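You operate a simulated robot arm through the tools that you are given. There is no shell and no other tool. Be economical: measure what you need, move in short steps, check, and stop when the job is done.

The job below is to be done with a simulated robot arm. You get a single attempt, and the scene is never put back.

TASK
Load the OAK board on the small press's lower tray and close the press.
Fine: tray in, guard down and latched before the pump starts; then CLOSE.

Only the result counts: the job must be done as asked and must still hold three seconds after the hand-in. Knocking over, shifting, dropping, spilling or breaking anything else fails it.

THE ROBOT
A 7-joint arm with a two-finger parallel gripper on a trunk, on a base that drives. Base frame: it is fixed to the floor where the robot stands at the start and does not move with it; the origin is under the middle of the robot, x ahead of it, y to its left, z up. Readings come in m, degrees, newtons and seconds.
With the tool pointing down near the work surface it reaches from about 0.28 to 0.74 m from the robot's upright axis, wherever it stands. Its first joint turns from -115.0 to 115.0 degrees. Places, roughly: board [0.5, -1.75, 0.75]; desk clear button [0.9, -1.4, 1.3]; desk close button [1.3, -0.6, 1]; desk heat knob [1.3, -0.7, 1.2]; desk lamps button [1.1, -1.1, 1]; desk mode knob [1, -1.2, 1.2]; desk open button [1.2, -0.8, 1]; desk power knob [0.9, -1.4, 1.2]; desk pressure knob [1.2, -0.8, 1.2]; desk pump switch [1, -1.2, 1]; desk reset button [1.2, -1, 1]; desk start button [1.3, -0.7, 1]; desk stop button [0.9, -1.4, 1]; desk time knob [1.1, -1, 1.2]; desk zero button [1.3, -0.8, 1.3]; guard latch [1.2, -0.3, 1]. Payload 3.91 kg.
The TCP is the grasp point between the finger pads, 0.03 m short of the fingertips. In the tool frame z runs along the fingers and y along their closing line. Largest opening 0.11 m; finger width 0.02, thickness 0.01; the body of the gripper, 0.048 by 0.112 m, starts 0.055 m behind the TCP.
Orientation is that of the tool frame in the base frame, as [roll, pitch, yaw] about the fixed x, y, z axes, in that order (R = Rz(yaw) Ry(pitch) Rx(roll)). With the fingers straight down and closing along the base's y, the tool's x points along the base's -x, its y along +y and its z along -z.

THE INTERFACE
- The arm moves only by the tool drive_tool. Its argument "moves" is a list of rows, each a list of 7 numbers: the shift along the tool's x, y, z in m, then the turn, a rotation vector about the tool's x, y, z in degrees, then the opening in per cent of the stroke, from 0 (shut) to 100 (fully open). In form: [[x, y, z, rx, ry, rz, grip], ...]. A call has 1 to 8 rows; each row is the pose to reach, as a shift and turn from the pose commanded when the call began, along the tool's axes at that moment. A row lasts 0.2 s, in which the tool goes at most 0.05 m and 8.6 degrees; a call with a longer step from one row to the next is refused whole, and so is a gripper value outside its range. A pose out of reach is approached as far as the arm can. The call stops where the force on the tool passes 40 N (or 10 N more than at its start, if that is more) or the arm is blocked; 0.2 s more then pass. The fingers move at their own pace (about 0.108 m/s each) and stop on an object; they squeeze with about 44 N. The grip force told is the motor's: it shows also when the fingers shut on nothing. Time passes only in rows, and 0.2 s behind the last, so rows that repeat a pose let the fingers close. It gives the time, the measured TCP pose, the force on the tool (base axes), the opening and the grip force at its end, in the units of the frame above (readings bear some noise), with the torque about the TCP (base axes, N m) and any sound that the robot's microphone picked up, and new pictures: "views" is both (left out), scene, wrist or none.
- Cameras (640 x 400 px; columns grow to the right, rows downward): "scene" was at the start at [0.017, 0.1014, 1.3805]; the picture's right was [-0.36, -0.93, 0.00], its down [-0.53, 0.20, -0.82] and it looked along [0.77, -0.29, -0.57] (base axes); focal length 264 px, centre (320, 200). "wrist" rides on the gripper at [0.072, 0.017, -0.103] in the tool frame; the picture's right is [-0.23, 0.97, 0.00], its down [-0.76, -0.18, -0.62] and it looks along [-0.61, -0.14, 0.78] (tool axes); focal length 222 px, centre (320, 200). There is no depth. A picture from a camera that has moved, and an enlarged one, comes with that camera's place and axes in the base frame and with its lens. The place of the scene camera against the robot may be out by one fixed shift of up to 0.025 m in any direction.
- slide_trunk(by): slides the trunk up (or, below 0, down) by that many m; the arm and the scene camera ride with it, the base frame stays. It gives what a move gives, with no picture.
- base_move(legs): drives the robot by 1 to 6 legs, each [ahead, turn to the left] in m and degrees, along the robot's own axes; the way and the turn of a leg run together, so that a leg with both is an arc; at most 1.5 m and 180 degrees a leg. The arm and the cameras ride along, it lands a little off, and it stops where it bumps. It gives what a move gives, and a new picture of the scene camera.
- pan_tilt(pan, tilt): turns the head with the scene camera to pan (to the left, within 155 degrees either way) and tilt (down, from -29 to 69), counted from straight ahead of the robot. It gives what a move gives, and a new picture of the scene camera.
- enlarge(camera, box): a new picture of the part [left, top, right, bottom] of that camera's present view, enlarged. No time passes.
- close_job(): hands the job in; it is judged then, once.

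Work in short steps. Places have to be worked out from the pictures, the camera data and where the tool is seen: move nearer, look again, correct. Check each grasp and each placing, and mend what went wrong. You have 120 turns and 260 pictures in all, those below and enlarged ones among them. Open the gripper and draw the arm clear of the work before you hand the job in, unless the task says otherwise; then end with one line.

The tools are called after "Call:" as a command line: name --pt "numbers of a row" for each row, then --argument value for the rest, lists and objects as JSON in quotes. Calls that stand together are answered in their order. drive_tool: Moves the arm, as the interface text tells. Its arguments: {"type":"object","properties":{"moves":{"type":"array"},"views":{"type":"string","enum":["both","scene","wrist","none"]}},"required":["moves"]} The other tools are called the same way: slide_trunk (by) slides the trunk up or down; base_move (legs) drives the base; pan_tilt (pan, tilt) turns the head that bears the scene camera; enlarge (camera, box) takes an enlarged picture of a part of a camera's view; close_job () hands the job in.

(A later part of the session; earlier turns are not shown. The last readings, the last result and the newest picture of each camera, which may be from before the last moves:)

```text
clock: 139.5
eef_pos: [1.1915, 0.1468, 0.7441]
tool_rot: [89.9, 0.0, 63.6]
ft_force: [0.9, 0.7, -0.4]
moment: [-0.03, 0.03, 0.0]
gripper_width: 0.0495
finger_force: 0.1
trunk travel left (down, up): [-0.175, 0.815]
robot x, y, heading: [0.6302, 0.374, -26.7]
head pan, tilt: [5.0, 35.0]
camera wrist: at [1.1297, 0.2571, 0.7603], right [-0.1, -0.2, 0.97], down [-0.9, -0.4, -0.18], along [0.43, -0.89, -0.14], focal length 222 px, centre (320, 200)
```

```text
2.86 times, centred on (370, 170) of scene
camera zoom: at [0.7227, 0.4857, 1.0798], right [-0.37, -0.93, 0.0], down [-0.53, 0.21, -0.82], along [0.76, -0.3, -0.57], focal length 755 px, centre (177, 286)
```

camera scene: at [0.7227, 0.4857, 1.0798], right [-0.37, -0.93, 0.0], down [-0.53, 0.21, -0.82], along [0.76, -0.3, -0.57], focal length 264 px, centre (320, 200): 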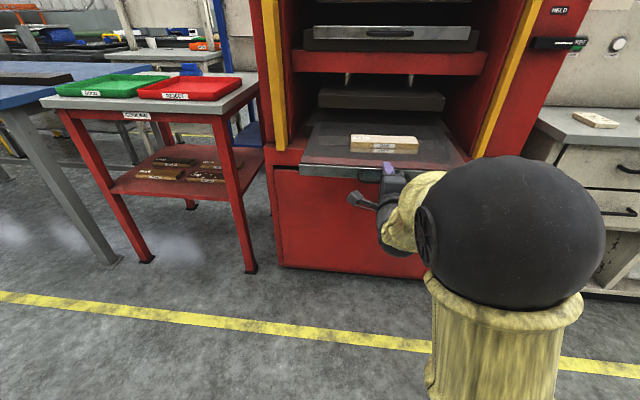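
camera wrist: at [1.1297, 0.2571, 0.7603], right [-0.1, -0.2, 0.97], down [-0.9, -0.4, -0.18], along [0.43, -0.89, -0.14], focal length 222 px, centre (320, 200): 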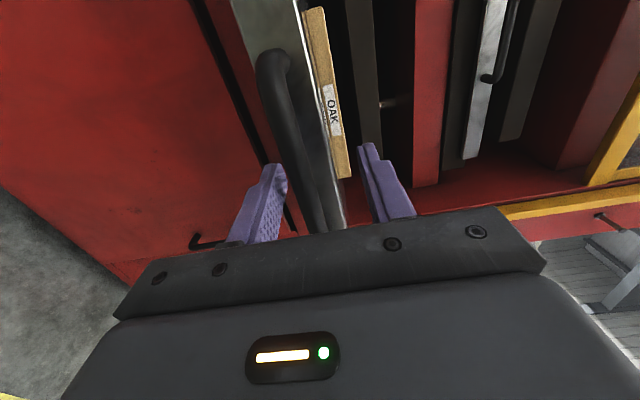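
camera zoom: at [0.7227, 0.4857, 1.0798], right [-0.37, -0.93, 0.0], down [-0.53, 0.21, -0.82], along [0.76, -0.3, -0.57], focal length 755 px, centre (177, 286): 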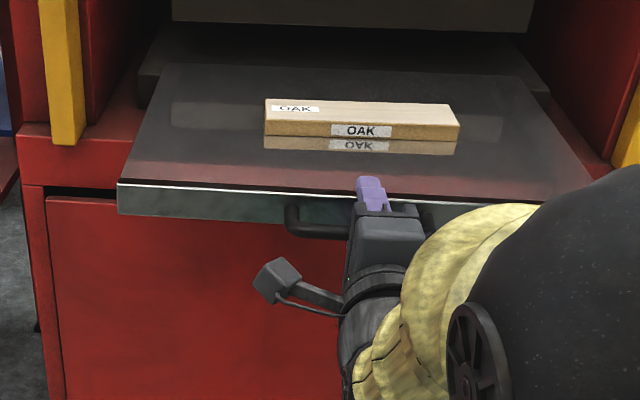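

The fingers straddle the bar. I close partly, advance to touch the tray face, then grip.

Call:
drive_tool --pt "0 -0.007 0.0 0 0 0 30" --pt "0 -0.007 0.01 0 0 0 30" --pt "0 -0.007 0.02 0 0 0 30" --pt "0 -0.007 0.03 0 0 0 30" --pt "0 -0.007 0.04 0 0 0 30" --pt "0 -0.007 0.05 0 0 0 30" --views "wrist"

```text
clock: 140.9
eef_pos: [1.2367, 0.1238, 0.737]
tool_rot: [89.9, 0.1, 63.7]
ft_force: [0.7, -0.3, 1.3]
moment: [0.01, -0.01, 0.03]
gripper_width: 0.0327
finger_force: 0.1
trunk travel left (down, up): [-0.175, 0.815]
robot x, y, heading: [0.6288, 0.3776, -26.4]
head pan, tilt: [5.0, 35.0]
camera wrist: at [1.1751, 0.2349, 0.7539], right [-0.1, -0.2, 0.97], down [-0.9, -0.41, -0.18], along [0.43, -0.89, -0.14], focal length 222 px, centre (320, 200)
```

wrist: 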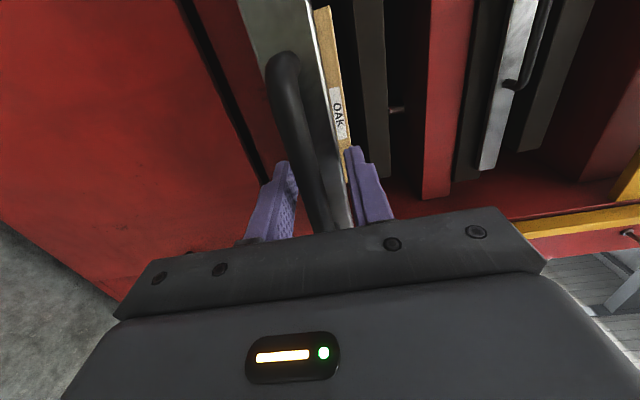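

Gripping the bar, then pushing with the base in short legs.

Call:
drive_tool --pt "0 0 0 0 0 0 0" --pt "0 0 0 0 0 0 0" --pt "0 0 0 0 0 0 0" --views "none"

Call:
base_move --legs '[[0.1, 0]]'

```text
clock: 141.7
eef_pos: [1.2377, 0.1232, 0.7344]
tool_rot: [90.4, 0.1, 63.6]
ft_force: [-2.7, 1.3, -23.0]
moment: [0.07, -0.06, -0.01]
gripper_width: 0.0135
finger_force: 44.9
trunk travel left (down, up): [-0.175, 0.815]
robot x, y, heading: [0.6272, 0.3739, -26.7]
head pan, tilt: [5.0, 35.0]
```

```text
clock: 142.9
eef_pos: [1.3235, 0.0771, 0.7344]
tool_rot: [90.5, -0.1, 63.3]
ft_force: [-9.8, -12.5, -27.7]
moment: [-0.11, -0.1, -0.51]
gripper_width: 0.0136
finger_force: 45.0
trunk travel left (down, up): [-0.175, 0.815]
robot x, y, heading: [0.7206, 0.3302, -26.9]
head pan, tilt: [5.0, 35.0]
camera scene: at [0.8114, 0.4399, 1.0798], right [-0.37, -0.93, 0.0], down [-0.53, 0.21, -0.82], along [0.76, -0.3, -0.58], focal length 264 px, centre (320, 200)
```

scene: 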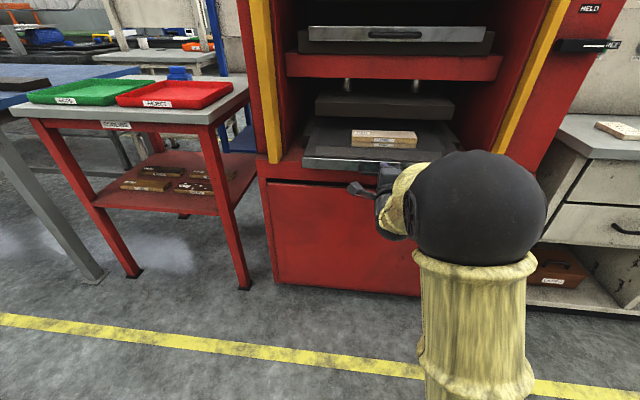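

Tray slides in. I relieve side and vertical load, then continue.

Call:
drive_tool --pt "-0.003 -0.003 0 0 0 0 0" --pt "-0.005 -0.003 0 0 0 0 0" --views "none"

Call:
base_move --legs '[[0.1, 0.1]]'

```text
clock: 143.6
eef_pos: [1.3213, 0.078, 0.7347]
tool_rot: [90.2, 0.1, 63.7]
ft_force: [12.3, 17.0, 3.1]
moment: [0.18, -0.03, -0.56]
gripper_width: 0.0135
finger_force: 45.0
trunk travel left (down, up): [-0.175, 0.815]
robot x, y, heading: [0.7172, 0.3346, -26.8]
head pan, tilt: [5.0, 35.0]
```

```text
clock: 144.8
eef_pos: [1.4121, 0.0274, 0.7332]
tool_rot: [90.3, -0.1, 63.2]
ft_force: [2.2, 8.0, 8.1]
moment: [0.03, 0.05, -0.06]
gripper_width: 0.0137
finger_force: 44.8
trunk travel left (down, up): [-0.175, 0.815]
robot x, y, heading: [0.8123, 0.2874, -26.6]
head pan, tilt: [5.0, 35.0]
camera scene: at [0.9023, 0.3961, 1.0798], right [-0.37, -0.93, 0.0], down [-0.53, 0.21, -0.82], along [0.76, -0.3, -0.57], focal length 264 px, centre (320, 200)
```

scene: 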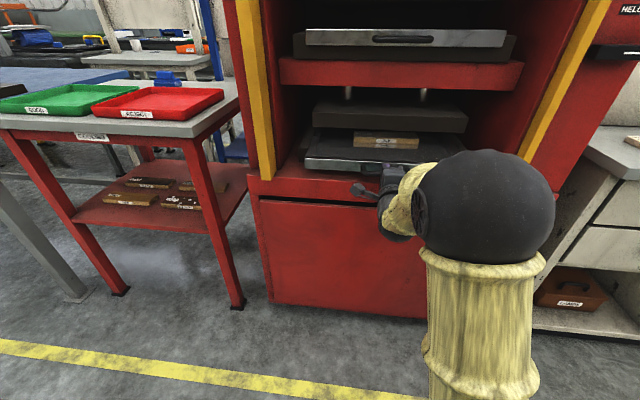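

About 7 cm remain; another 6 cm by base, then finish with the arm against the stop.

Call:
base_move --legs '[[0.06, 0]]'

Call:
drive_tool --pt "0 0 0.005 0 0 0 0" --pt "0 0 0.01 0 0 0 0" --pt "0 0 0.015 0 0 0 0" --pt "0 0 0.02 0 0 0 0" --pt "0 0 0.025 0 0 0 0" --views "both"

```text
clock: 145.8
eef_pos: [1.4657, -0.0005, 0.7338]
tool_rot: [90.3, -0.2, 63.1]
ft_force: [-5.0, -7.5, 2.3]
moment: [-0.04, 0.0, -0.07]
gripper_width: 0.0135
finger_force: 45.1
trunk travel left (down, up): [-0.175, 0.815]
robot x, y, heading: [0.8655, 0.2579, -26.5]
head pan, tilt: [5.0, 35.0]
camera scene: at [0.9557, 0.3679, 1.0799], right [-0.37, -0.93, 0.0], down [-0.53, 0.21, -0.82], along [0.76, -0.3, -0.57], focal length 264 px, centre (320, 200)
```

scene: 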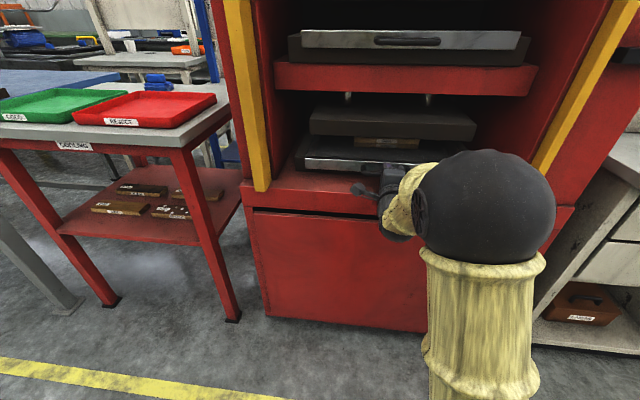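

```text
clock: 146.6
eef_pos: [1.474, -0.0063, 0.7347]
tool_rot: [90.4, 0.0, 63.1]
ft_force: [-20.3, 9.0, 4.6]
moment: [-0.06, -0.24, -0.16]
gripper_width: 0.0139
finger_force: 45.1
trunk travel left (down, up): [-0.175, 0.815]
robot x, y, heading: [0.8652, 0.258, -26.6]
head pan, tilt: [5.0, 35.0]
stopped in row 3: the force on the tool passed its limit at 49 N (the readings are from after the stop); the commanded pose is now the measured one
camera scene: at [0.9536, 0.3697, 1.08], right [-0.37, -0.93, 0.0], down [-0.53, 0.21, -0.82], along [0.76, -0.3, -0.57], focal length 264 px, centre (320, 200)
camera wrist: at [1.4136, 0.1058, 0.7509], right [-0.1, -0.21, 0.97], down [-0.9, -0.4, -0.17], along [0.42, -0.89, -0.15], focal length 222 px, centre (320, 200)
```

scene: 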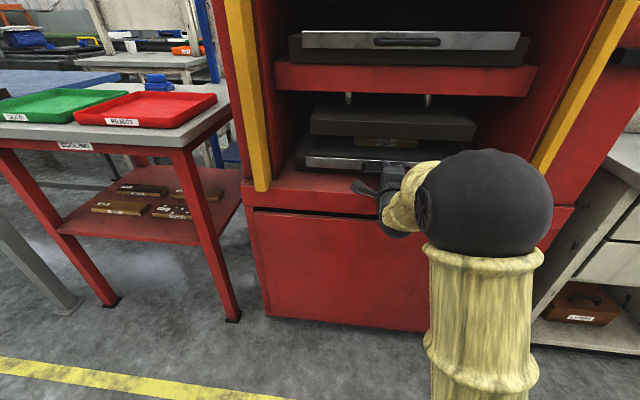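
wrist: 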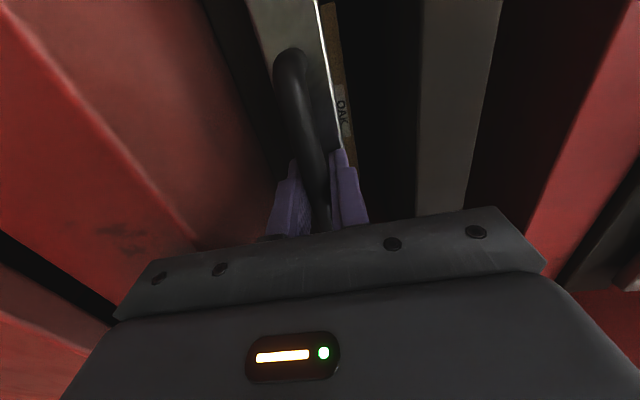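

The tray is back at its original place (u≈1.32). Releasing with a small opening and backing out.

Call:
drive_tool --pt "0 0.001 0 0 0 0 28" --pt "0 0.001 0 0 0 0 28" --pt "0 0.001 -0.02 0 0 0 28" --pt "0 0.001 -0.05 0 0 0 28" --pt "0 0.001 -0.08 0 0 0 28" --pt "0 0.001 -0.11 0 0 0 28" --views "wrist"

Call:
enlarge --camera "scene" --box '[260, 70, 500, 220]'

```text
clock: 147.1
eef_pos: [1.4744, -0.0061, 0.7275]
tool_rot: [91.2, 0.0, 63.1]
ft_force: [-14.9, 7.6, -6.0]
moment: [-0.01, -0.19, -0.14]
gripper_width: 0.0276
finger_force: 0.0
trunk travel left (down, up): [-0.175, 0.815]
robot x, y, heading: [0.8644, 0.257, -26.5]
head pan, tilt: [5.0, 35.0]
stopped in row 2: the force on the tool passed its limit at 42 N (the readings are from after the stop); the commanded pose is now the measured one
camera wrist: at [1.4137, 0.1059, 0.7462], right [-0.08, -0.21, 0.97], down [-0.9, -0.39, -0.16], along [0.42, -0.89, -0.16], focal length 222 px, centre (320, 200)
```

wrist: 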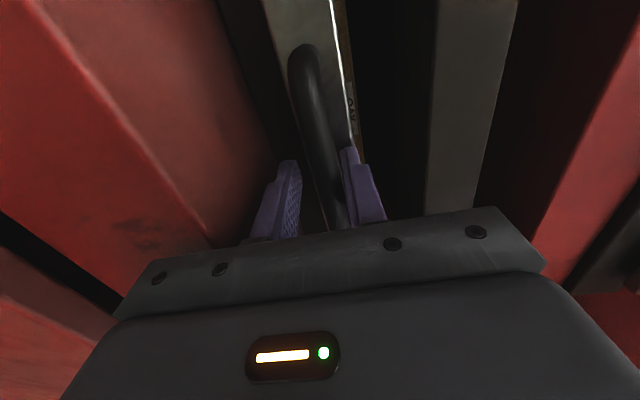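

```text
2.67 times, centred on (380, 145) of scene
camera zoom: at [0.9542, 0.3694, 1.0798], right [-0.37, -0.93, 0.0], down [-0.53, 0.21, -0.82], along [0.76, -0.3, -0.57], focal length 705 px, centre (160, 347)
```

zoom: 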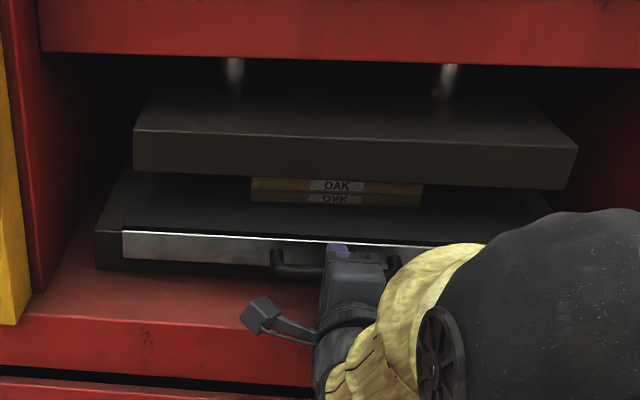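

Board sits under the platen. I lift the tool slightly off the bar and back out.

Call:
drive_tool --pt "0 0.003 -0.002 0 0 0 28" --pt "0 0.005 -0.01 0 0 0 28" --pt "0 0.006 -0.03 0 0 0 28" --pt "0 0.006 -0.06 0 0 0 28" --pt "0 0.006 -0.1 0 0 0 28" --views "none"

Call:
enlarge --camera "scene" --box '[260, 70, 500, 220]'

```text
clock: 148.3
eef_pos: [1.384, 0.0381, 0.7383]
tool_rot: [91.1, 0.1, 63.1]
ft_force: [-0.1, -0.5, 0.0]
moment: [0.0, -0.02, 0.01]
gripper_width: 0.031
finger_force: 0.1
trunk travel left (down, up): [-0.175, 0.815]
robot x, y, heading: [0.8645, 0.2599, -26.6]
head pan, tilt: [5.0, 35.0]
```

```text
2.67 times, centred on (380, 145) of scene
camera zoom: at [0.9556, 0.3688, 1.0798], right [-0.37, -0.93, 0.0], down [-0.53, 0.21, -0.82], along [0.76, -0.3, -0.57], focal length 705 px, centre (160, 347)
```

zoom: 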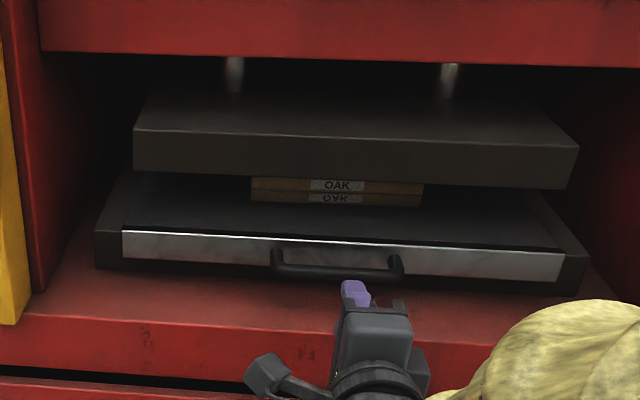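

Tray is in with OAK centred. Next the guard: I back off 0.12 m and raise the trunk 0.49 m to the guard handle's height.

Call:
base_move --legs '[[-0.12, 0]]'

Call:
slide_trunk --by 0.49

Call:
drive_tool --pt "0 0 0 -1 0 0 50" --pt "0 0 0 -1 0 0 50" --views "both"

```text
clock: 149.6
eef_pos: [1.2786, 0.0918, 0.7384]
tool_rot: [91.2, 0.0, 63.1]
ft_force: [0.1, -0.4, -0.2]
moment: [0.03, -0.01, 0.0]
gripper_width: 0.0309
finger_force: 0.0
trunk travel left (down, up): [-0.175, 0.815]
robot x, y, heading: [0.7609, 0.3121, -26.5]
head pan, tilt: [5.0, 35.0]
camera scene: at [0.8503, 0.4215, 1.0798], right [-0.37, -0.93, 0.0], down [-0.53, 0.21, -0.82], along [0.76, -0.3, -0.57], focal length 264 px, centre (320, 200)
```

scene: 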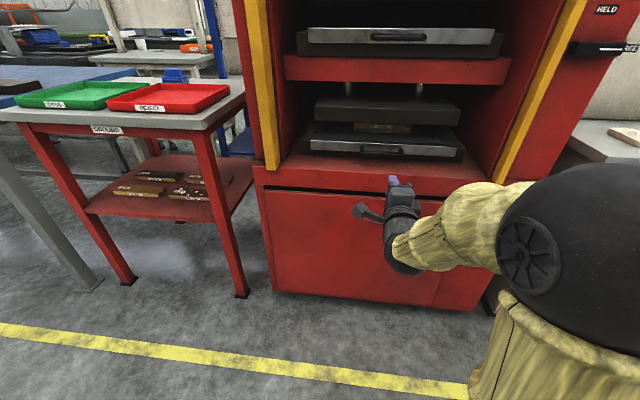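

```text
refused: 0.49 is not a number from -0.4 to 0.4
```

```text
clock: 150.2
eef_pos: [1.2787, 0.0906, 0.7388]
tool_rot: [90.1, 0.0, 63.1]
ft_force: [0.2, -0.4, -0.3]
moment: [-0.06, -0.01, 0.0]
gripper_width: 0.0552
finger_force: 0.0
trunk travel left (down, up): [-0.175, 0.815]
robot x, y, heading: [0.758, 0.3076, -26.3]
head pan, tilt: [5.0, 35.0]
camera scene: at [0.8503, 0.4215, 1.0798], right [-0.37, -0.93, 0.0], down [-0.53, 0.21, -0.82], along [0.76, -0.3, -0.57], focal length 264 px, centre (320, 200)
camera wrist: at [1.2186, 0.203, 0.7555], right [-0.1, -0.2, 0.97], down [-0.9, -0.4, -0.18], along [0.42, -0.9, -0.14], focal length 222 px, centre (320, 200)
```

scene: 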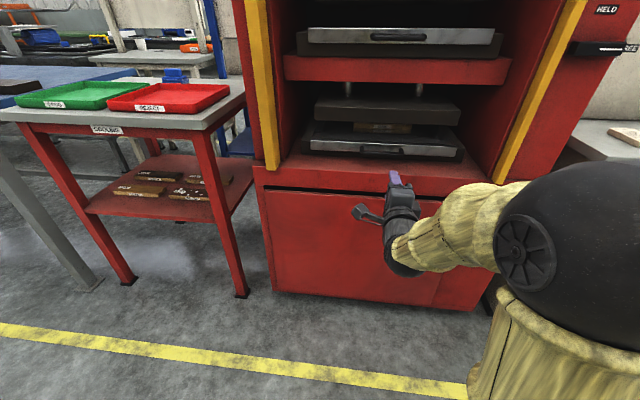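
wrist: 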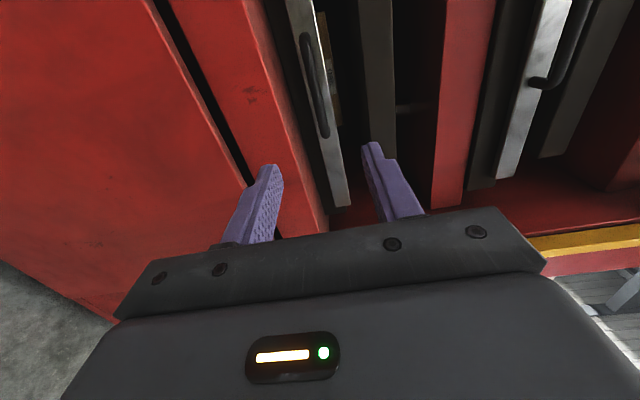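

Trunk slides are limited to 0.4 m, so I do it in two parts.

Call:
slide_trunk --by 0.4

Call:
slide_trunk --by 0.1

Call:
drive_tool --pt "0 0 0 0 0 0 50" --views "both"

```text
clock: 154.0
eef_pos: [1.2789, 0.0925, 1.1373]
tool_rot: [90.1, -0.1, 63.1]
ft_force: [0.2, -0.7, 0.1]
moment: [0.0, 0.02, 0.02]
gripper_width: 0.0551
finger_force: 0.1
trunk travel left (down, up): [-0.575, 0.415]
robot x, y, heading: [0.7617, 0.313, -26.4]
head pan, tilt: [5.0, 35.0]
```

```text
clock: 155.4
eef_pos: [1.279, 0.0918, 1.2375]
tool_rot: [90.1, 0.0, 63.2]
ft_force: [0.0, -0.5, -0.6]
moment: [-0.01, -0.02, -0.01]
gripper_width: 0.0549
finger_force: 0.1
trunk travel left (down, up): [-0.675, 0.315]
robot x, y, heading: [0.7612, 0.3095, -26.7]
head pan, tilt: [5.0, 35.0]
```

```text
clock: 155.8
eef_pos: [1.2796, 0.0924, 1.238]
tool_rot: [90.1, 0.1, 63.1]
ft_force: [0.2, 0.8, 0.5]
moment: [0.02, -0.02, -0.01]
gripper_width: 0.055
finger_force: 0.0
trunk travel left (down, up): [-0.675, 0.315]
robot x, y, heading: [0.7586, 0.3098, -26.6]
head pan, tilt: [5.0, 35.0]
camera scene: at [0.8504, 0.4215, 1.5798], right [-0.37, -0.93, 0.0], down [-0.53, 0.21, -0.82], along [0.76, -0.3, -0.57], focal length 264 px, centre (320, 200)
camera wrist: at [1.2187, 0.203, 1.2554], right [-0.1, -0.2, 0.97], down [-0.9, -0.4, -0.18], along [0.42, -0.9, -0.14], focal length 222 px, centre (320, 200)
```

scene: 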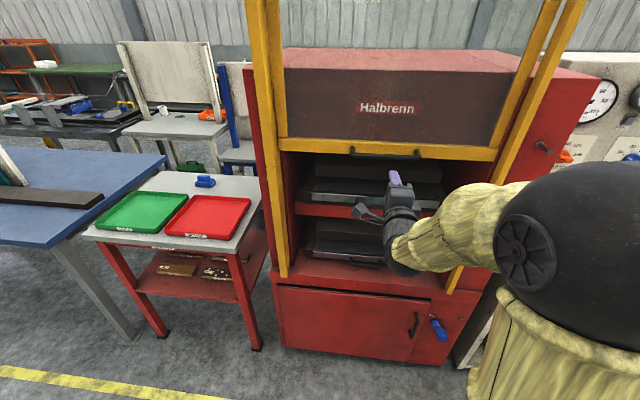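
wrist: 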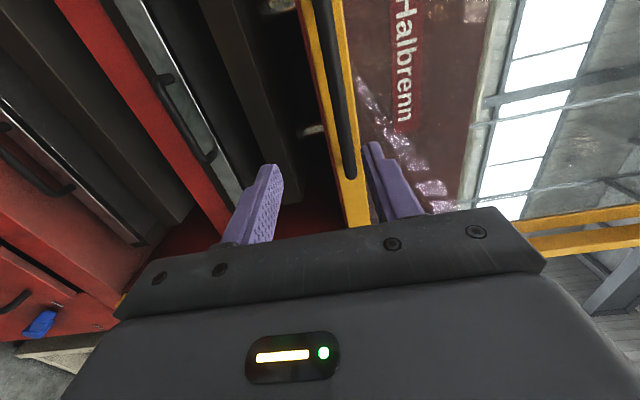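

Guard handle bar: z≈1.258, spanning v≈-0.74…-0.55. I rise 2 cm, drive the base 0.09 m forward and look.

Call:
drive_tool --pt "0 0.02 0 0 0 0 45" --views "none"

Call:
base_move --legs '[[0.09, 0]]'

Call:
drive_tool --pt "0 0 0 0 0 0 45" --views "wrist"

```text
clock: 156.2
eef_pos: [1.2769, 0.0901, 1.2585]
tool_rot: [90.1, 0.0, 63.2]
ft_force: [-0.3, 0.7, -0.9]
moment: [-0.01, 0.0, 0.0]
gripper_width: 0.0495
finger_force: 0.0
trunk travel left (down, up): [-0.675, 0.315]
robot x, y, heading: [0.7609, 0.3114, -26.6]
head pan, tilt: [5.0, 35.0]
```

```text
clock: 157.3
eef_pos: [1.361, 0.0505, 1.2584]
tool_rot: [90.3, 0.0, 63.1]
ft_force: [0.8, -1.5, 0.7]
moment: [-0.03, 0.01, -0.03]
gripper_width: 0.0494
finger_force: 0.0
trunk travel left (down, up): [-0.675, 0.315]
robot x, y, heading: [0.842, 0.269, -26.5]
head pan, tilt: [5.0, 35.0]
camera scene: at [0.9322, 0.3805, 1.5797], right [-0.37, -0.93, 0.0], down [-0.53, 0.21, -0.82], along [0.76, -0.3, -0.57], focal length 264 px, centre (320, 200)
```

scene: 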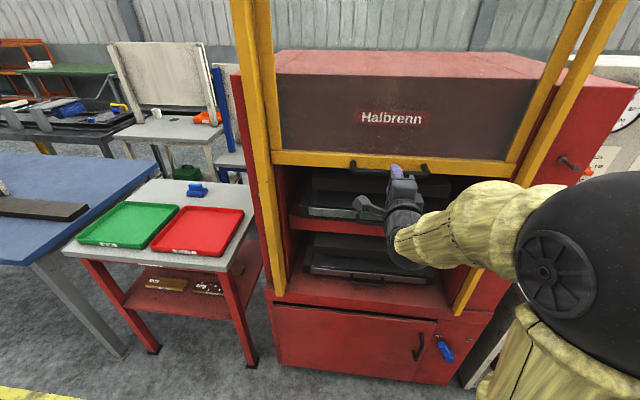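

```text
clock: 157.7
eef_pos: [1.3598, 0.0512, 1.2594]
tool_rot: [90.1, 0.0, 63.1]
ft_force: [-0.3, 0.0, -0.5]
moment: [0.02, -0.01, 0.04]
gripper_width: 0.0498
finger_force: 0.0
trunk travel left (down, up): [-0.675, 0.315]
robot x, y, heading: [0.8422, 0.2713, -26.4]
head pan, tilt: [5.0, 35.0]
camera wrist: at [1.2985, 0.1623, 1.2756], right [-0.1, -0.2, 0.97], down [-0.9, -0.4, -0.18], along [0.42, -0.89, -0.14], focal length 222 px, centre (320, 200)
```

wrist: 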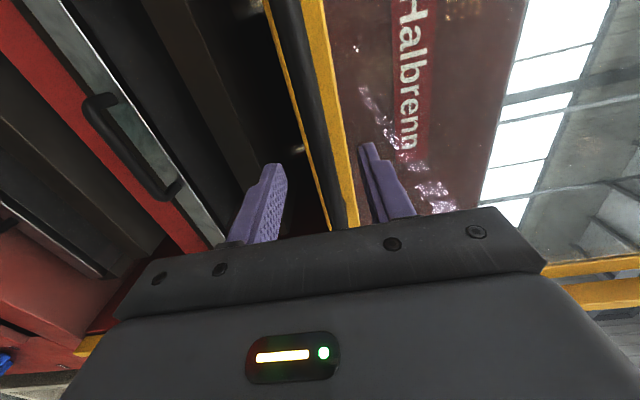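

The bar lies between the fingers in height. Advancing until contact.

Call:
drive_tool --pt "0 -0.002 0.015 0 0 0 42" --pt "0 -0.002 0.03 0 0 0 42" --pt "0 -0.002 0.04 0 0 0 42" --pt "0 -0.002 0.05 0 0 0 42" --pt "0 -0.002 0.055 0 0 0 42" --views "wrist"

Call:
enlarge --camera "scene" --box '[330, 130, 460, 230]'

```text
clock: 158.9
eef_pos: [1.4082, 0.0261, 1.2582]
tool_rot: [90.1, 0.0, 63.1]
ft_force: [-0.6, -0.2, 0.6]
moment: [0.02, -0.03, -0.02]
gripper_width: 0.0461
finger_force: 0.0
trunk travel left (down, up): [-0.675, 0.315]
robot x, y, heading: [0.8377, 0.2668, -26.2]
head pan, tilt: [5.0, 35.0]
camera wrist: at [1.3469, 0.1376, 1.274], right [-0.1, -0.2, 0.97], down [-0.9, -0.4, -0.18], along [0.42, -0.89, -0.14], focal length 222 px, centre (320, 200)
```

wrist: 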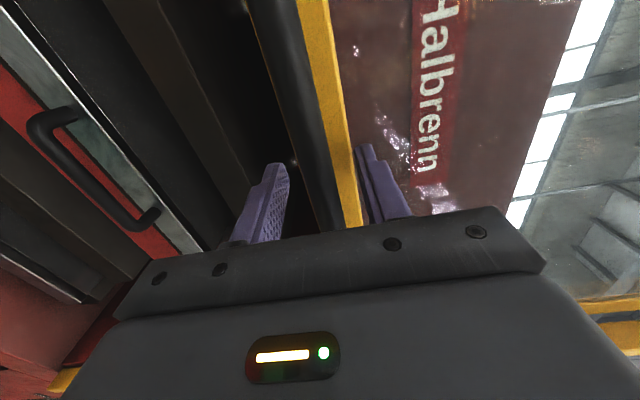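

```text
4.00 times, centred on (395, 180) of scene
camera zoom: at [0.931, 0.3811, 1.5798], right [-0.37, -0.93, 0.0], down [-0.53, 0.21, -0.82], along [0.76, -0.3, -0.57], focal length 1058 px, centre (20, 280)
```

zoom: 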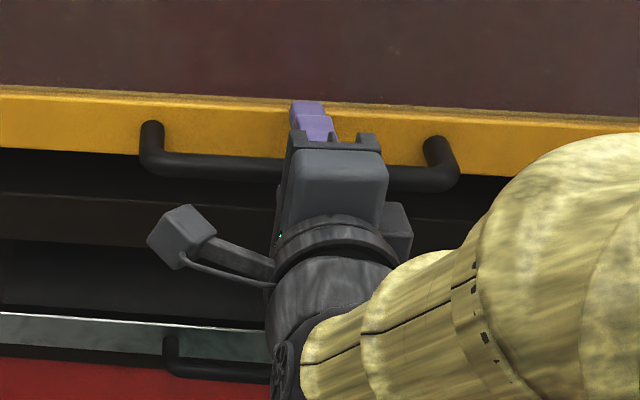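

Bar is well inside the fingers. Closing on it.

Call:
drive_tool --pt "0 0 0 0 0 0 0" --pt "0 0 0 0 0 0 0" --pt "0 0 0 0 0 0 0" --views "none"

```text
clock: 159.7
eef_pos: [1.4073, 0.0266, 1.258]
tool_rot: [90.0, 0.0, 63.1]
ft_force: [1.5, -0.4, 2.4]
moment: [-0.03, -0.1, 0.05]
gripper_width: 0.0157
finger_force: 45.2
trunk travel left (down, up): [-0.675, 0.315]
robot x, y, heading: [0.8415, 0.2726, -26.5]
head pan, tilt: [5.0, 35.0]
```

Gripped squarely (1.57 cm). Pulling down a little with the arm to feel the load.

Call:
drive_tool --pt "0 -0.01 0 0 0 0 0" --pt "0 -0.02 0 0 0 0 0" --pt "0 -0.03 0 0 0 0 0" --pt "0 -0.04 0 0 0 0 0" --views "none"

```text
clock: 160.7
eef_pos: [1.4064, 0.0262, 1.2155]
tool_rot: [90.2, 0.0, 63.2]
ft_force: [3.2, -1.2, 0.6]
moment: [0.04, 0.09, 0.16]
gripper_width: 0.0159
finger_force: 45.1
trunk travel left (down, up): [-0.675, 0.315]
robot x, y, heading: [0.8438, 0.2683, -26.5]
head pan, tilt: [5.0, 35.0]
```

Easy motion. I lower the trunk to bring the guard down.

Call:
slide_trunk --by -0.2

Call:
drive_tool --pt "0 0 0 0 0 0 0" --views "scene"

```text
clock: 162.9
eef_pos: [1.4082, 0.026, 1.0157]
tool_rot: [90.4, -0.1, 63.1]
ft_force: [2.2, -1.7, -1.0]
moment: [-0.01, -0.11, -0.18]
gripper_width: 0.0157
finger_force: 44.9
trunk travel left (down, up): [-0.475, 0.515]
robot x, y, heading: [0.8415, 0.272, -26.6]
head pan, tilt: [5.0, 35.0]
```

```text
clock: 163.3
eef_pos: [1.4082, 0.0267, 1.0161]
tool_rot: [90.3, 0.0, 63.1]
ft_force: [2.4, -1.4, -2.7]
moment: [-0.01, 0.03, -0.15]
gripper_width: 0.0155
finger_force: 44.9
trunk travel left (down, up): [-0.475, 0.515]
robot x, y, heading: [0.8405, 0.2725, -26.7]
head pan, tilt: [5.0, 35.0]
camera scene: at [0.9315, 0.3809, 1.3797], right [-0.37, -0.93, 0.0], down [-0.53, 0.21, -0.82], along [0.76, -0.3, -0.57], focal length 264 px, centre (320, 200)
```

scene: 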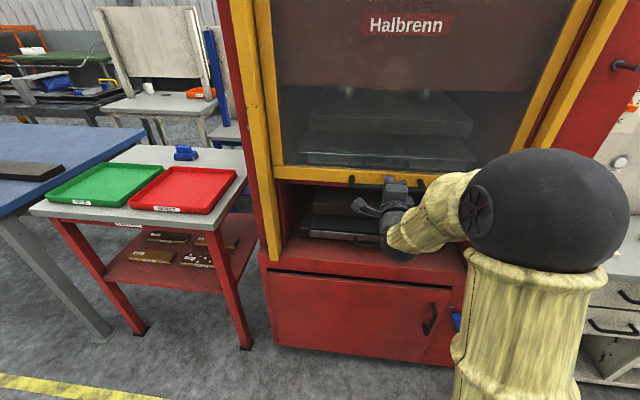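

The guard comes down smoothly. Continuing.

Call:
slide_trunk --by -0.22

Call:
drive_tool --pt "0 -0.01 0 0 0 0 0" --pt "0 -0.02 0 0 0 0 0" --pt "0 -0.03 0 0 0 0 0" --pt "0 -0.04 0 0 0 0 0" --pt "0 -0.05 0 0 0 0 0" --pt "0 -0.06 0 0 0 0 0" --views "scene"

```text
clock: 165.6
eef_pos: [1.4082, 0.0271, 0.7958]
tool_rot: [90.2, 0.0, 63.1]
ft_force: [6.0, -2.9, 0.2]
moment: [-0.04, -0.09, -0.03]
gripper_width: 0.0158
finger_force: 44.6
trunk travel left (down, up): [-0.255, 0.735]
robot x, y, heading: [0.8385, 0.2739, -26.5]
head pan, tilt: [5.0, 35.0]
```

```text
clock: 167.0
eef_pos: [1.4075, 0.0269, 0.7352]
tool_rot: [90.2, 0.0, 62.8]
ft_force: [18.7, -19.1, 0.4]
moment: [-0.02, 0.03, 0.6]
gripper_width: 0.0159
finger_force: 44.8
trunk travel left (down, up): [-0.255, 0.735]
robot x, y, heading: [0.8443, 0.2721, -26.6]
head pan, tilt: [5.0, 35.0]
camera scene: at [0.9326, 0.3795, 1.1598], right [-0.37, -0.93, 0.0], down [-0.53, 0.21, -0.82], along [0.76, -0.3, -0.58], focal length 264 px, centre (320, 200)
```

scene: 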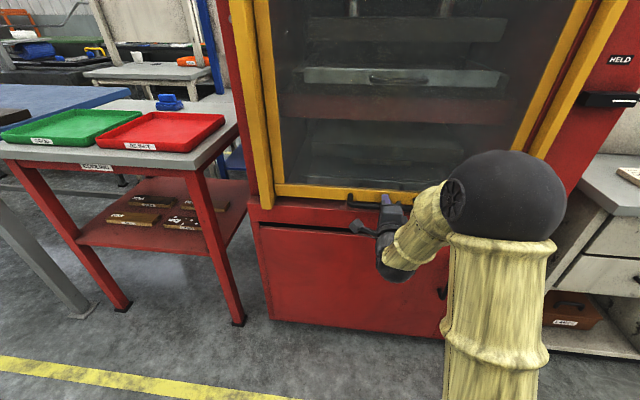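

Nearly down. I keep pressing downward until it stops.

Call:
drive_tool --pt "0 -0.006 0.0 0 0 0 0" --pt "0 -0.012 0.0 0 0 0 0" --pt "0 -0.018 0 0 0 0 0" --pt "0 -0.024 0 0 0 0 0" --views "none"

Call:
enlarge --camera "scene" --box '[230, 100, 450, 260]'

```text
clock: 168.2
eef_pos: [1.4065, 0.0262, 0.7194]
tool_rot: [88.8, 0.1, 63.1]
ft_force: [-8.9, 2.2, 9.4]
moment: [-0.06, 0.08, 0.56]
gripper_width: 0.0156
finger_force: 44.8
trunk travel left (down, up): [-0.255, 0.735]
robot x, y, heading: [0.8383, 0.2682, -26.7]
head pan, tilt: [5.0, 35.0]
stopped in row 4: the force on the tool passed its limit at 41 N (the readings are from after the stop); the commanded pose is now the measured one
```

```text
2.50 times, centred on (340, 180) of scene
camera zoom: at [0.9293, 0.3817, 1.1596], right [-0.37, -0.93, 0.0], down [-0.53, 0.21, -0.82], along [0.76, -0.3, -0.57], focal length 661 px, centre (270, 250)
```

zoom: 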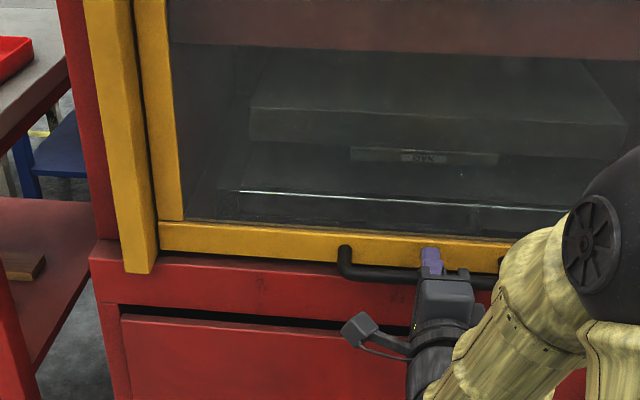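

Guard hit its stop (z≈0.719). Releasing and backing away; then check that it stays.

Call:
drive_tool --pt "0 0 0 0 0 0 45" --pt "0 0 0 0 0 0 45" --pt "0 0 -0.03 0 0 0 45" --pt "0 0 -0.07 0 0 0 45" --pt "0 0 -0.1 0 0 0 45" --views "none"

Call:
base_move --legs '[[-0.25, 0]]'

Call:
enlarge --camera "scene" --box '[260, 0, 560, 190]'

```text
clock: 169.4
eef_pos: [1.3394, 0.0628, 0.7182]
tool_rot: [89.3, 0.0, 63.1]
ft_force: [-0.3, 0.5, -0.9]
moment: [0.02, 0.04, 0.02]
gripper_width: 0.0494
finger_force: 0.0
out of reach, approached as far as the arm can: row 5
trunk travel left (down, up): [-0.255, 0.735]
robot x, y, heading: [0.8377, 0.2682, -26.8]
head pan, tilt: [5.0, 35.0]
```

```text
clock: 171.4
eef_pos: [1.1186, 0.175, 0.718]
tool_rot: [89.2, -0.1, 63.3]
ft_force: [0.3, 0.5, -0.4]
moment: [0.04, -0.03, -0.01]
gripper_width: 0.0497
finger_force: 0.0
trunk travel left (down, up): [-0.255, 0.735]
robot x, y, heading: [0.616, 0.3785, -26.3]
head pan, tilt: [5.0, 35.0]
camera scene: at [0.7079, 0.4923, 1.1598], right [-0.37, -0.93, 0.0], down [-0.53, 0.21, -0.82], along [0.76, -0.3, -0.57], focal length 264 px, centre (320, 200)
```

scene: 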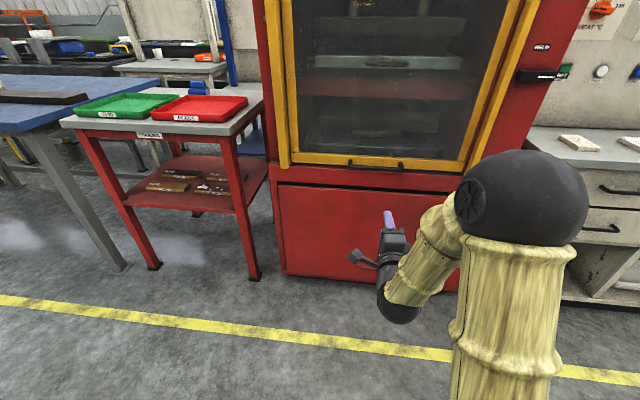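

```text
2.11 times, centred on (410, 95) of scene
camera zoom: at [0.7079, 0.4923, 1.1598], right [-0.37, -0.93, 0.0], down [-0.53, 0.21, -0.82], along [0.76, -0.3, -0.57], focal length 557 px, centre (130, 421)
```

zoom: 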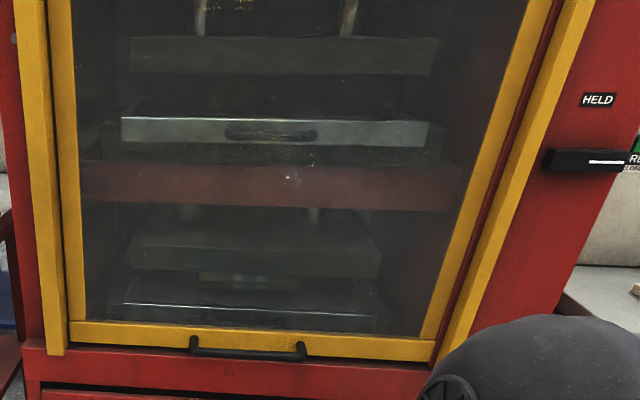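

Guard stays down and OAK is visible within. Now the latch: raise the trunk and shift the base 0.385 m to the right.

Call:
slide_trunk --by 0.28

Call:
base_move --legs '[[0, -90], [0.385, 0], [0, 89.7], [0.1, 0]]'

Call:
drive_tool --pt "0 0 0 0.8 0 0 50" --views "wrist"

Call:
enlarge --camera "scene" --box '[240, 40, 480, 190]'

```text
clock: 174.2
eef_pos: [1.1192, 0.1739, 0.999]
tool_rot: [89.2, 0.0, 63.3]
ft_force: [1.0, -0.1, -0.5]
moment: [-0.02, 0.01, -0.02]
gripper_width: 0.0495
finger_force: 0.1
trunk travel left (down, up): [-0.535, 0.455]
robot x, y, heading: [0.6167, 0.3819, -26.6]
head pan, tilt: [5.0, 35.0]
```

```text
clock: 188.9
eef_pos: [1.041, -0.2238, 0.9982]
tool_rot: [89.3, -0.1, 63.6]
ft_force: [0.0, 0.2, 0.3]
moment: [0.02, 0.0, 0.0]
gripper_width: 0.0498
finger_force: 0.0
trunk travel left (down, up): [-0.535, 0.455]
robot x, y, heading: [0.5393, -0.0259, -26.3]
head pan, tilt: [5.0, 35.0]
camera scene: at [0.6265, 0.0902, 1.4398], right [-0.36, -0.93, 0.0], down [-0.54, 0.21, -0.82], along [0.76, -0.29, -0.57], focal length 264 px, centre (320, 200)
```

scene: 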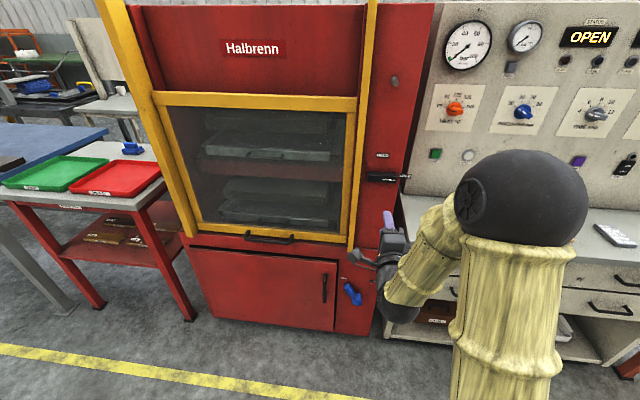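

```text
clock: 189.3
eef_pos: [1.0387, -0.2238, 0.9986]
tool_rot: [90.0, 0.0, 63.7]
ft_force: [-0.5, 0.4, 0.8]
moment: [-0.01, 0.0, -0.02]
gripper_width: 0.0551
finger_force: 0.1
trunk travel left (down, up): [-0.535, 0.455]
robot x, y, heading: [0.5385, -0.0194, -26.2]
head pan, tilt: [5.0, 35.0]
camera wrist: at [0.9775, -0.1134, 1.0148], right [-0.1, -0.2, 0.97], down [-0.9, -0.41, -0.18], along [0.43, -0.89, -0.14], focal length 222 px, centre (320, 200)
```

wrist: 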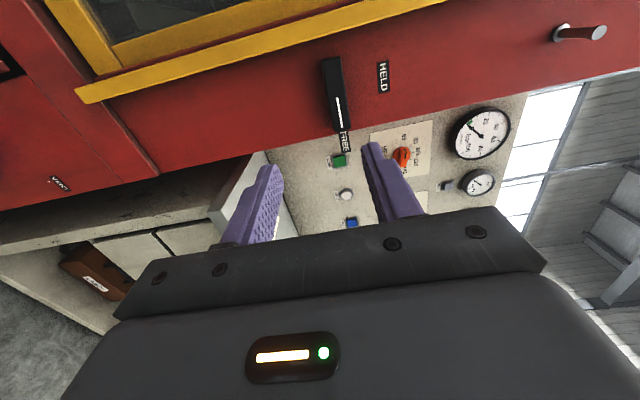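

```text
2.67 times, centred on (360, 115) of scene
camera zoom: at [0.6262, 0.0903, 1.4398], right [-0.36, -0.93, 0.0], down [-0.54, 0.21, -0.82], along [0.76, -0.29, -0.57], focal length 705 px, centre (213, 427)
```

zoom: 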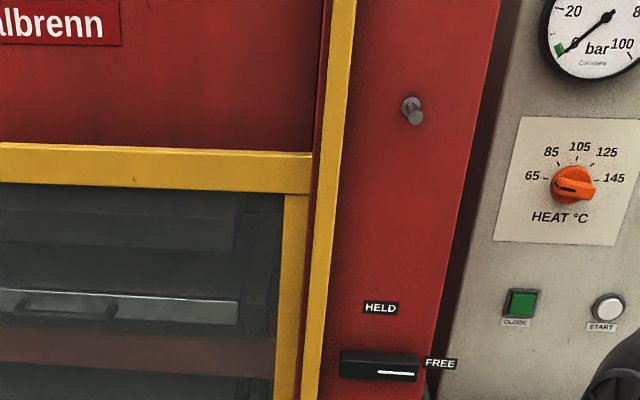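

Latch lever: centre ≈ v -0.258, z≈1.02, pivoting at its middle; pointer at FREE (right), HELD is straight up. I rise 2 cm and move 0.08 closer.

Call:
drive_tool --pt "0 0.02 0.03 0 0 0 60" --pt "-0.004 0.022 0.06 0 0 0 60" --pt "-0.005 0.022 0.09 0 0 0 60" --views "none"

Call:
enlarge --camera "wrist" --box '[200, 0, 480, 220]'

Call:
enlarge --camera "scene" --box '[320, 120, 460, 240]'

```text
clock: 190.1
eef_pos: [1.1191, -0.2695, 1.0188]
tool_rot: [90.0, 0.0, 63.7]
ft_force: [0.1, -0.7, 0.5]
moment: [-0.02, 0.02, -0.01]
gripper_width: 0.0661
finger_force: 0.0
trunk travel left (down, up): [-0.535, 0.455]
robot x, y, heading: [0.5339, -0.0228, -25.9]
head pan, tilt: [5.0, 35.0]
```

```text
1.82 times, centred on (340, 110) of wrist
camera zoom: at [1.0571, -0.1578, 1.0361], right [-0.1, -0.2, 0.97], down [-0.9, -0.41, -0.18], along [0.43, -0.89, -0.14], focal length 404 px, centre (284, 364)
```

zoom: 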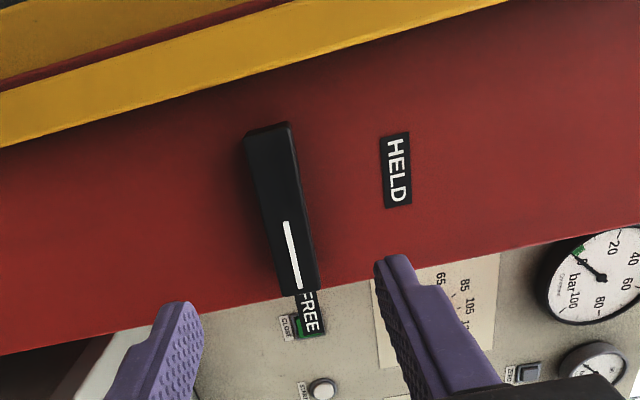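

```text
3.33 times, centred on (390, 180) of scene
camera zoom: at [0.6264, 0.0901, 1.4398], right [-0.36, -0.93, 0.0], down [-0.54, 0.21, -0.82], along [0.76, -0.29, -0.57], focal length 881 px, centre (87, 267)
```

zoom: 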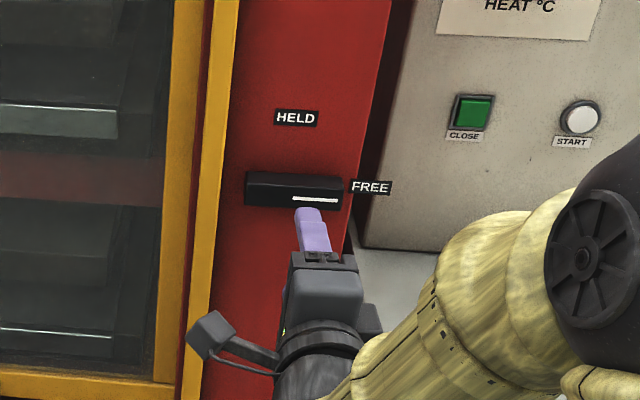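

Lever centre v≈-0.262, z≈1.018, front at u≈1.24; tool aligned. Base 0.09 m forward, then the arm in to straddle it.

Call:
base_move --legs '[[0.08, -0.3]]'

Call:
drive_tool --pt "0.002 0 0.01 0 0 0 55" --views "none"

Call:
enlarge --camera "wrist" --box '[200, 0, 480, 220]'

Call:
enlarge --camera "scene" --box '[320, 120, 460, 240]'

```text
clock: 191.2
eef_pos: [1.1879, -0.309, 1.0197]
tool_rot: [90.0, 0.0, 63.3]
ft_force: [0.0, 0.4, 0.0]
moment: [-0.01, 0.0, 0.03]
gripper_width: 0.0659
finger_force: 0.1
trunk travel left (down, up): [-0.535, 0.455]
robot x, y, heading: [0.6092, -0.0552, -26.6]
head pan, tilt: [5.0, 35.0]
camera scene: at [0.6985, 0.0543, 1.4397], right [-0.37, -0.93, 0.0], down [-0.53, 0.21, -0.82], along [0.76, -0.3, -0.57], focal length 264 px, centre (320, 200)
```

scene: 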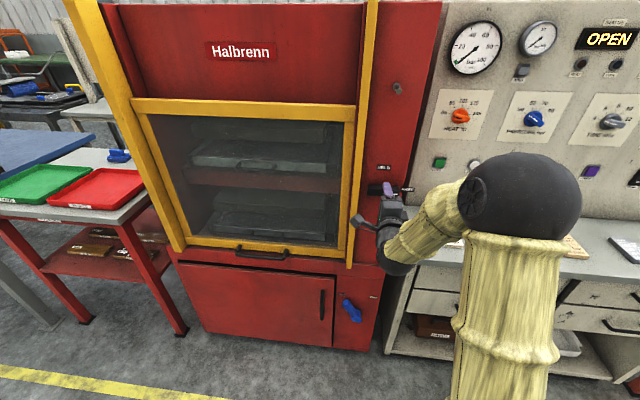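

```text
clock: 191.6
eef_pos: [1.1979, -0.3092, 1.0203]
tool_rot: [90.2, 0.0, 63.2]
ft_force: [0.3, -0.1, 0.0]
moment: [0.0, -0.01, -0.01]
gripper_width: 0.0604
finger_force: 0.1
trunk travel left (down, up): [-0.535, 0.455]
robot x, y, heading: [0.6094, -0.0576, -26.4]
head pan, tilt: [5.0, 35.0]
```

```text
1.82 times, centred on (340, 110) of wrist
camera zoom: at [1.1369, -0.1991, 1.0371], right [-0.1, -0.2, 0.97], down [-0.9, -0.4, -0.18], along [0.43, -0.89, -0.14], focal length 404 px, centre (284, 364)
```

zoom: 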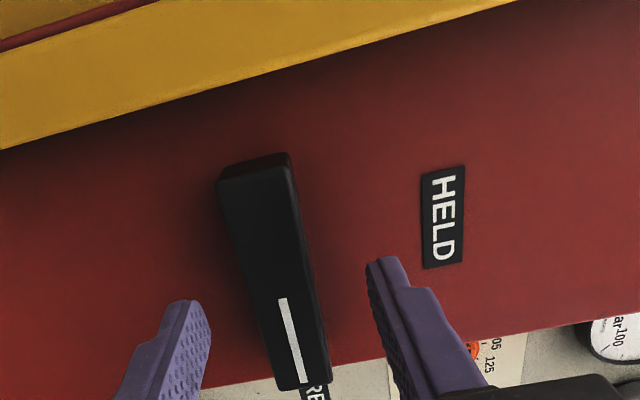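

```text
3.33 times, centred on (390, 180) of scene
camera zoom: at [0.698, 0.0546, 1.4398], right [-0.37, -0.93, 0.0], down [-0.53, 0.21, -0.82], along [0.76, -0.3, -0.57], focal length 881 px, centre (87, 267)
```

zoom: 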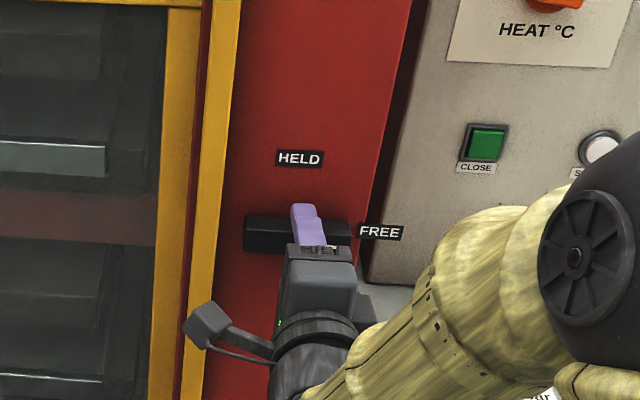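

Well straddled; shift ~8 mm left and advance until ~3 cm deeper.

Call:
drive_tool --pt "0.008 0.001 0.01 0 0 0 55" --pt "0.008 0.001 0.018 0 0 0 55" --pt "0.008 0.001 0.026 0 0 0 55" --pt "0.008 0.001 0.034 0 0 0 55" --views "none"

Call:
enlarge --camera "wrist" --box '[200, 0, 480, 220]'

```text
clock: 192.6
eef_pos: [1.2286, -0.3171, 1.0223]
tool_rot: [90.0, -0.1, 63.2]
ft_force: [-18.6, 9.0, -2.4]
moment: [-0.19, -0.4, -0.2]
gripper_width: 0.0601
finger_force: 0.0
trunk travel left (down, up): [-0.535, 0.455]
robot x, y, heading: [0.6041, -0.0577, -26.2]
head pan, tilt: [5.0, 35.0]
```

```text
1.82 times, centred on (340, 110) of wrist
camera zoom: at [1.1669, -0.2046, 1.0396], right [-0.1, -0.2, 0.97], down [-0.9, -0.4, -0.18], along [0.43, -0.89, -0.14], focal length 404 px, centre (284, 364)
```

zoom: 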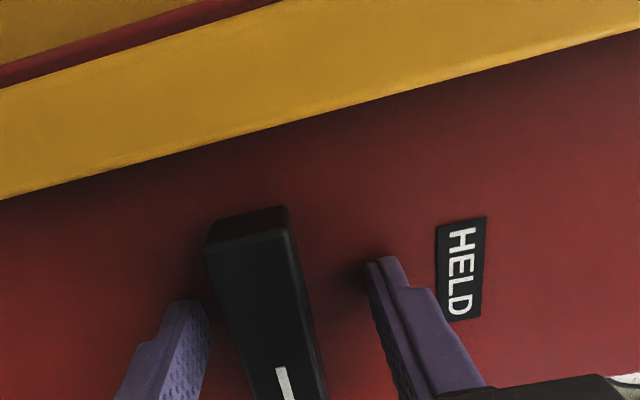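

Tips touch the panel. I back off 4 mm, grip the lever and verify.

Call:
drive_tool --pt "0 0 -0.007 0 0 0 55" --pt "0 0 -0.007 0 0 0 0" --pt "0 0 -0.007 0 0 0 0" --pt "0 0 -0.007 0 0 0 0" --views "none"

Call:
drive_tool --pt "0 0 0 0 0 -5 0" --pt "0 0 0 0 0 -12 0" --pt "0 0 0 0 0 -20 0" --pt "0 0 0 0 0 -28 0" --views "scene"

```text
clock: 193.6
eef_pos: [1.2261, -0.314, 1.0207]
tool_rot: [90.2, 0.0, 63.3]
ft_force: [-2.9, 0.8, -11.7]
moment: [-0.34, -0.66, -0.12]
gripper_width: 0.0248
finger_force: 44.4
trunk travel left (down, up): [-0.535, 0.455]
robot x, y, heading: [0.6058, -0.0566, -26.6]
head pan, tilt: [5.0, 35.0]
```

```text
clock: 194.6
eef_pos: [1.2245, -0.3156, 1.0189]
tool_rot: [90.5, 28.2, 63.5]
ft_force: [-14.1, 4.2, -20.5]
moment: [0.8, 1.28, -0.07]
gripper_width: 0.0248
finger_force: 44.8
trunk travel left (down, up): [-0.535, 0.455]
robot x, y, heading: [0.6067, -0.0535, -26.4]
head pan, tilt: [5.0, 35.0]
camera scene: at [0.6981, 0.0542, 1.4396], right [-0.37, -0.93, 0.0], down [-0.53, 0.21, -0.82], along [0.76, -0.3, -0.57], focal length 264 px, centre (320, 200)
```

scene: 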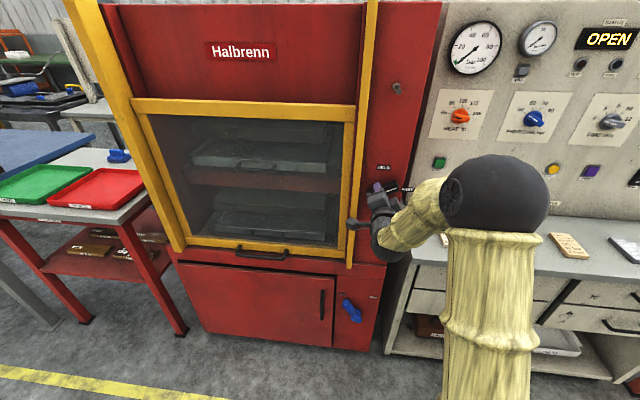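

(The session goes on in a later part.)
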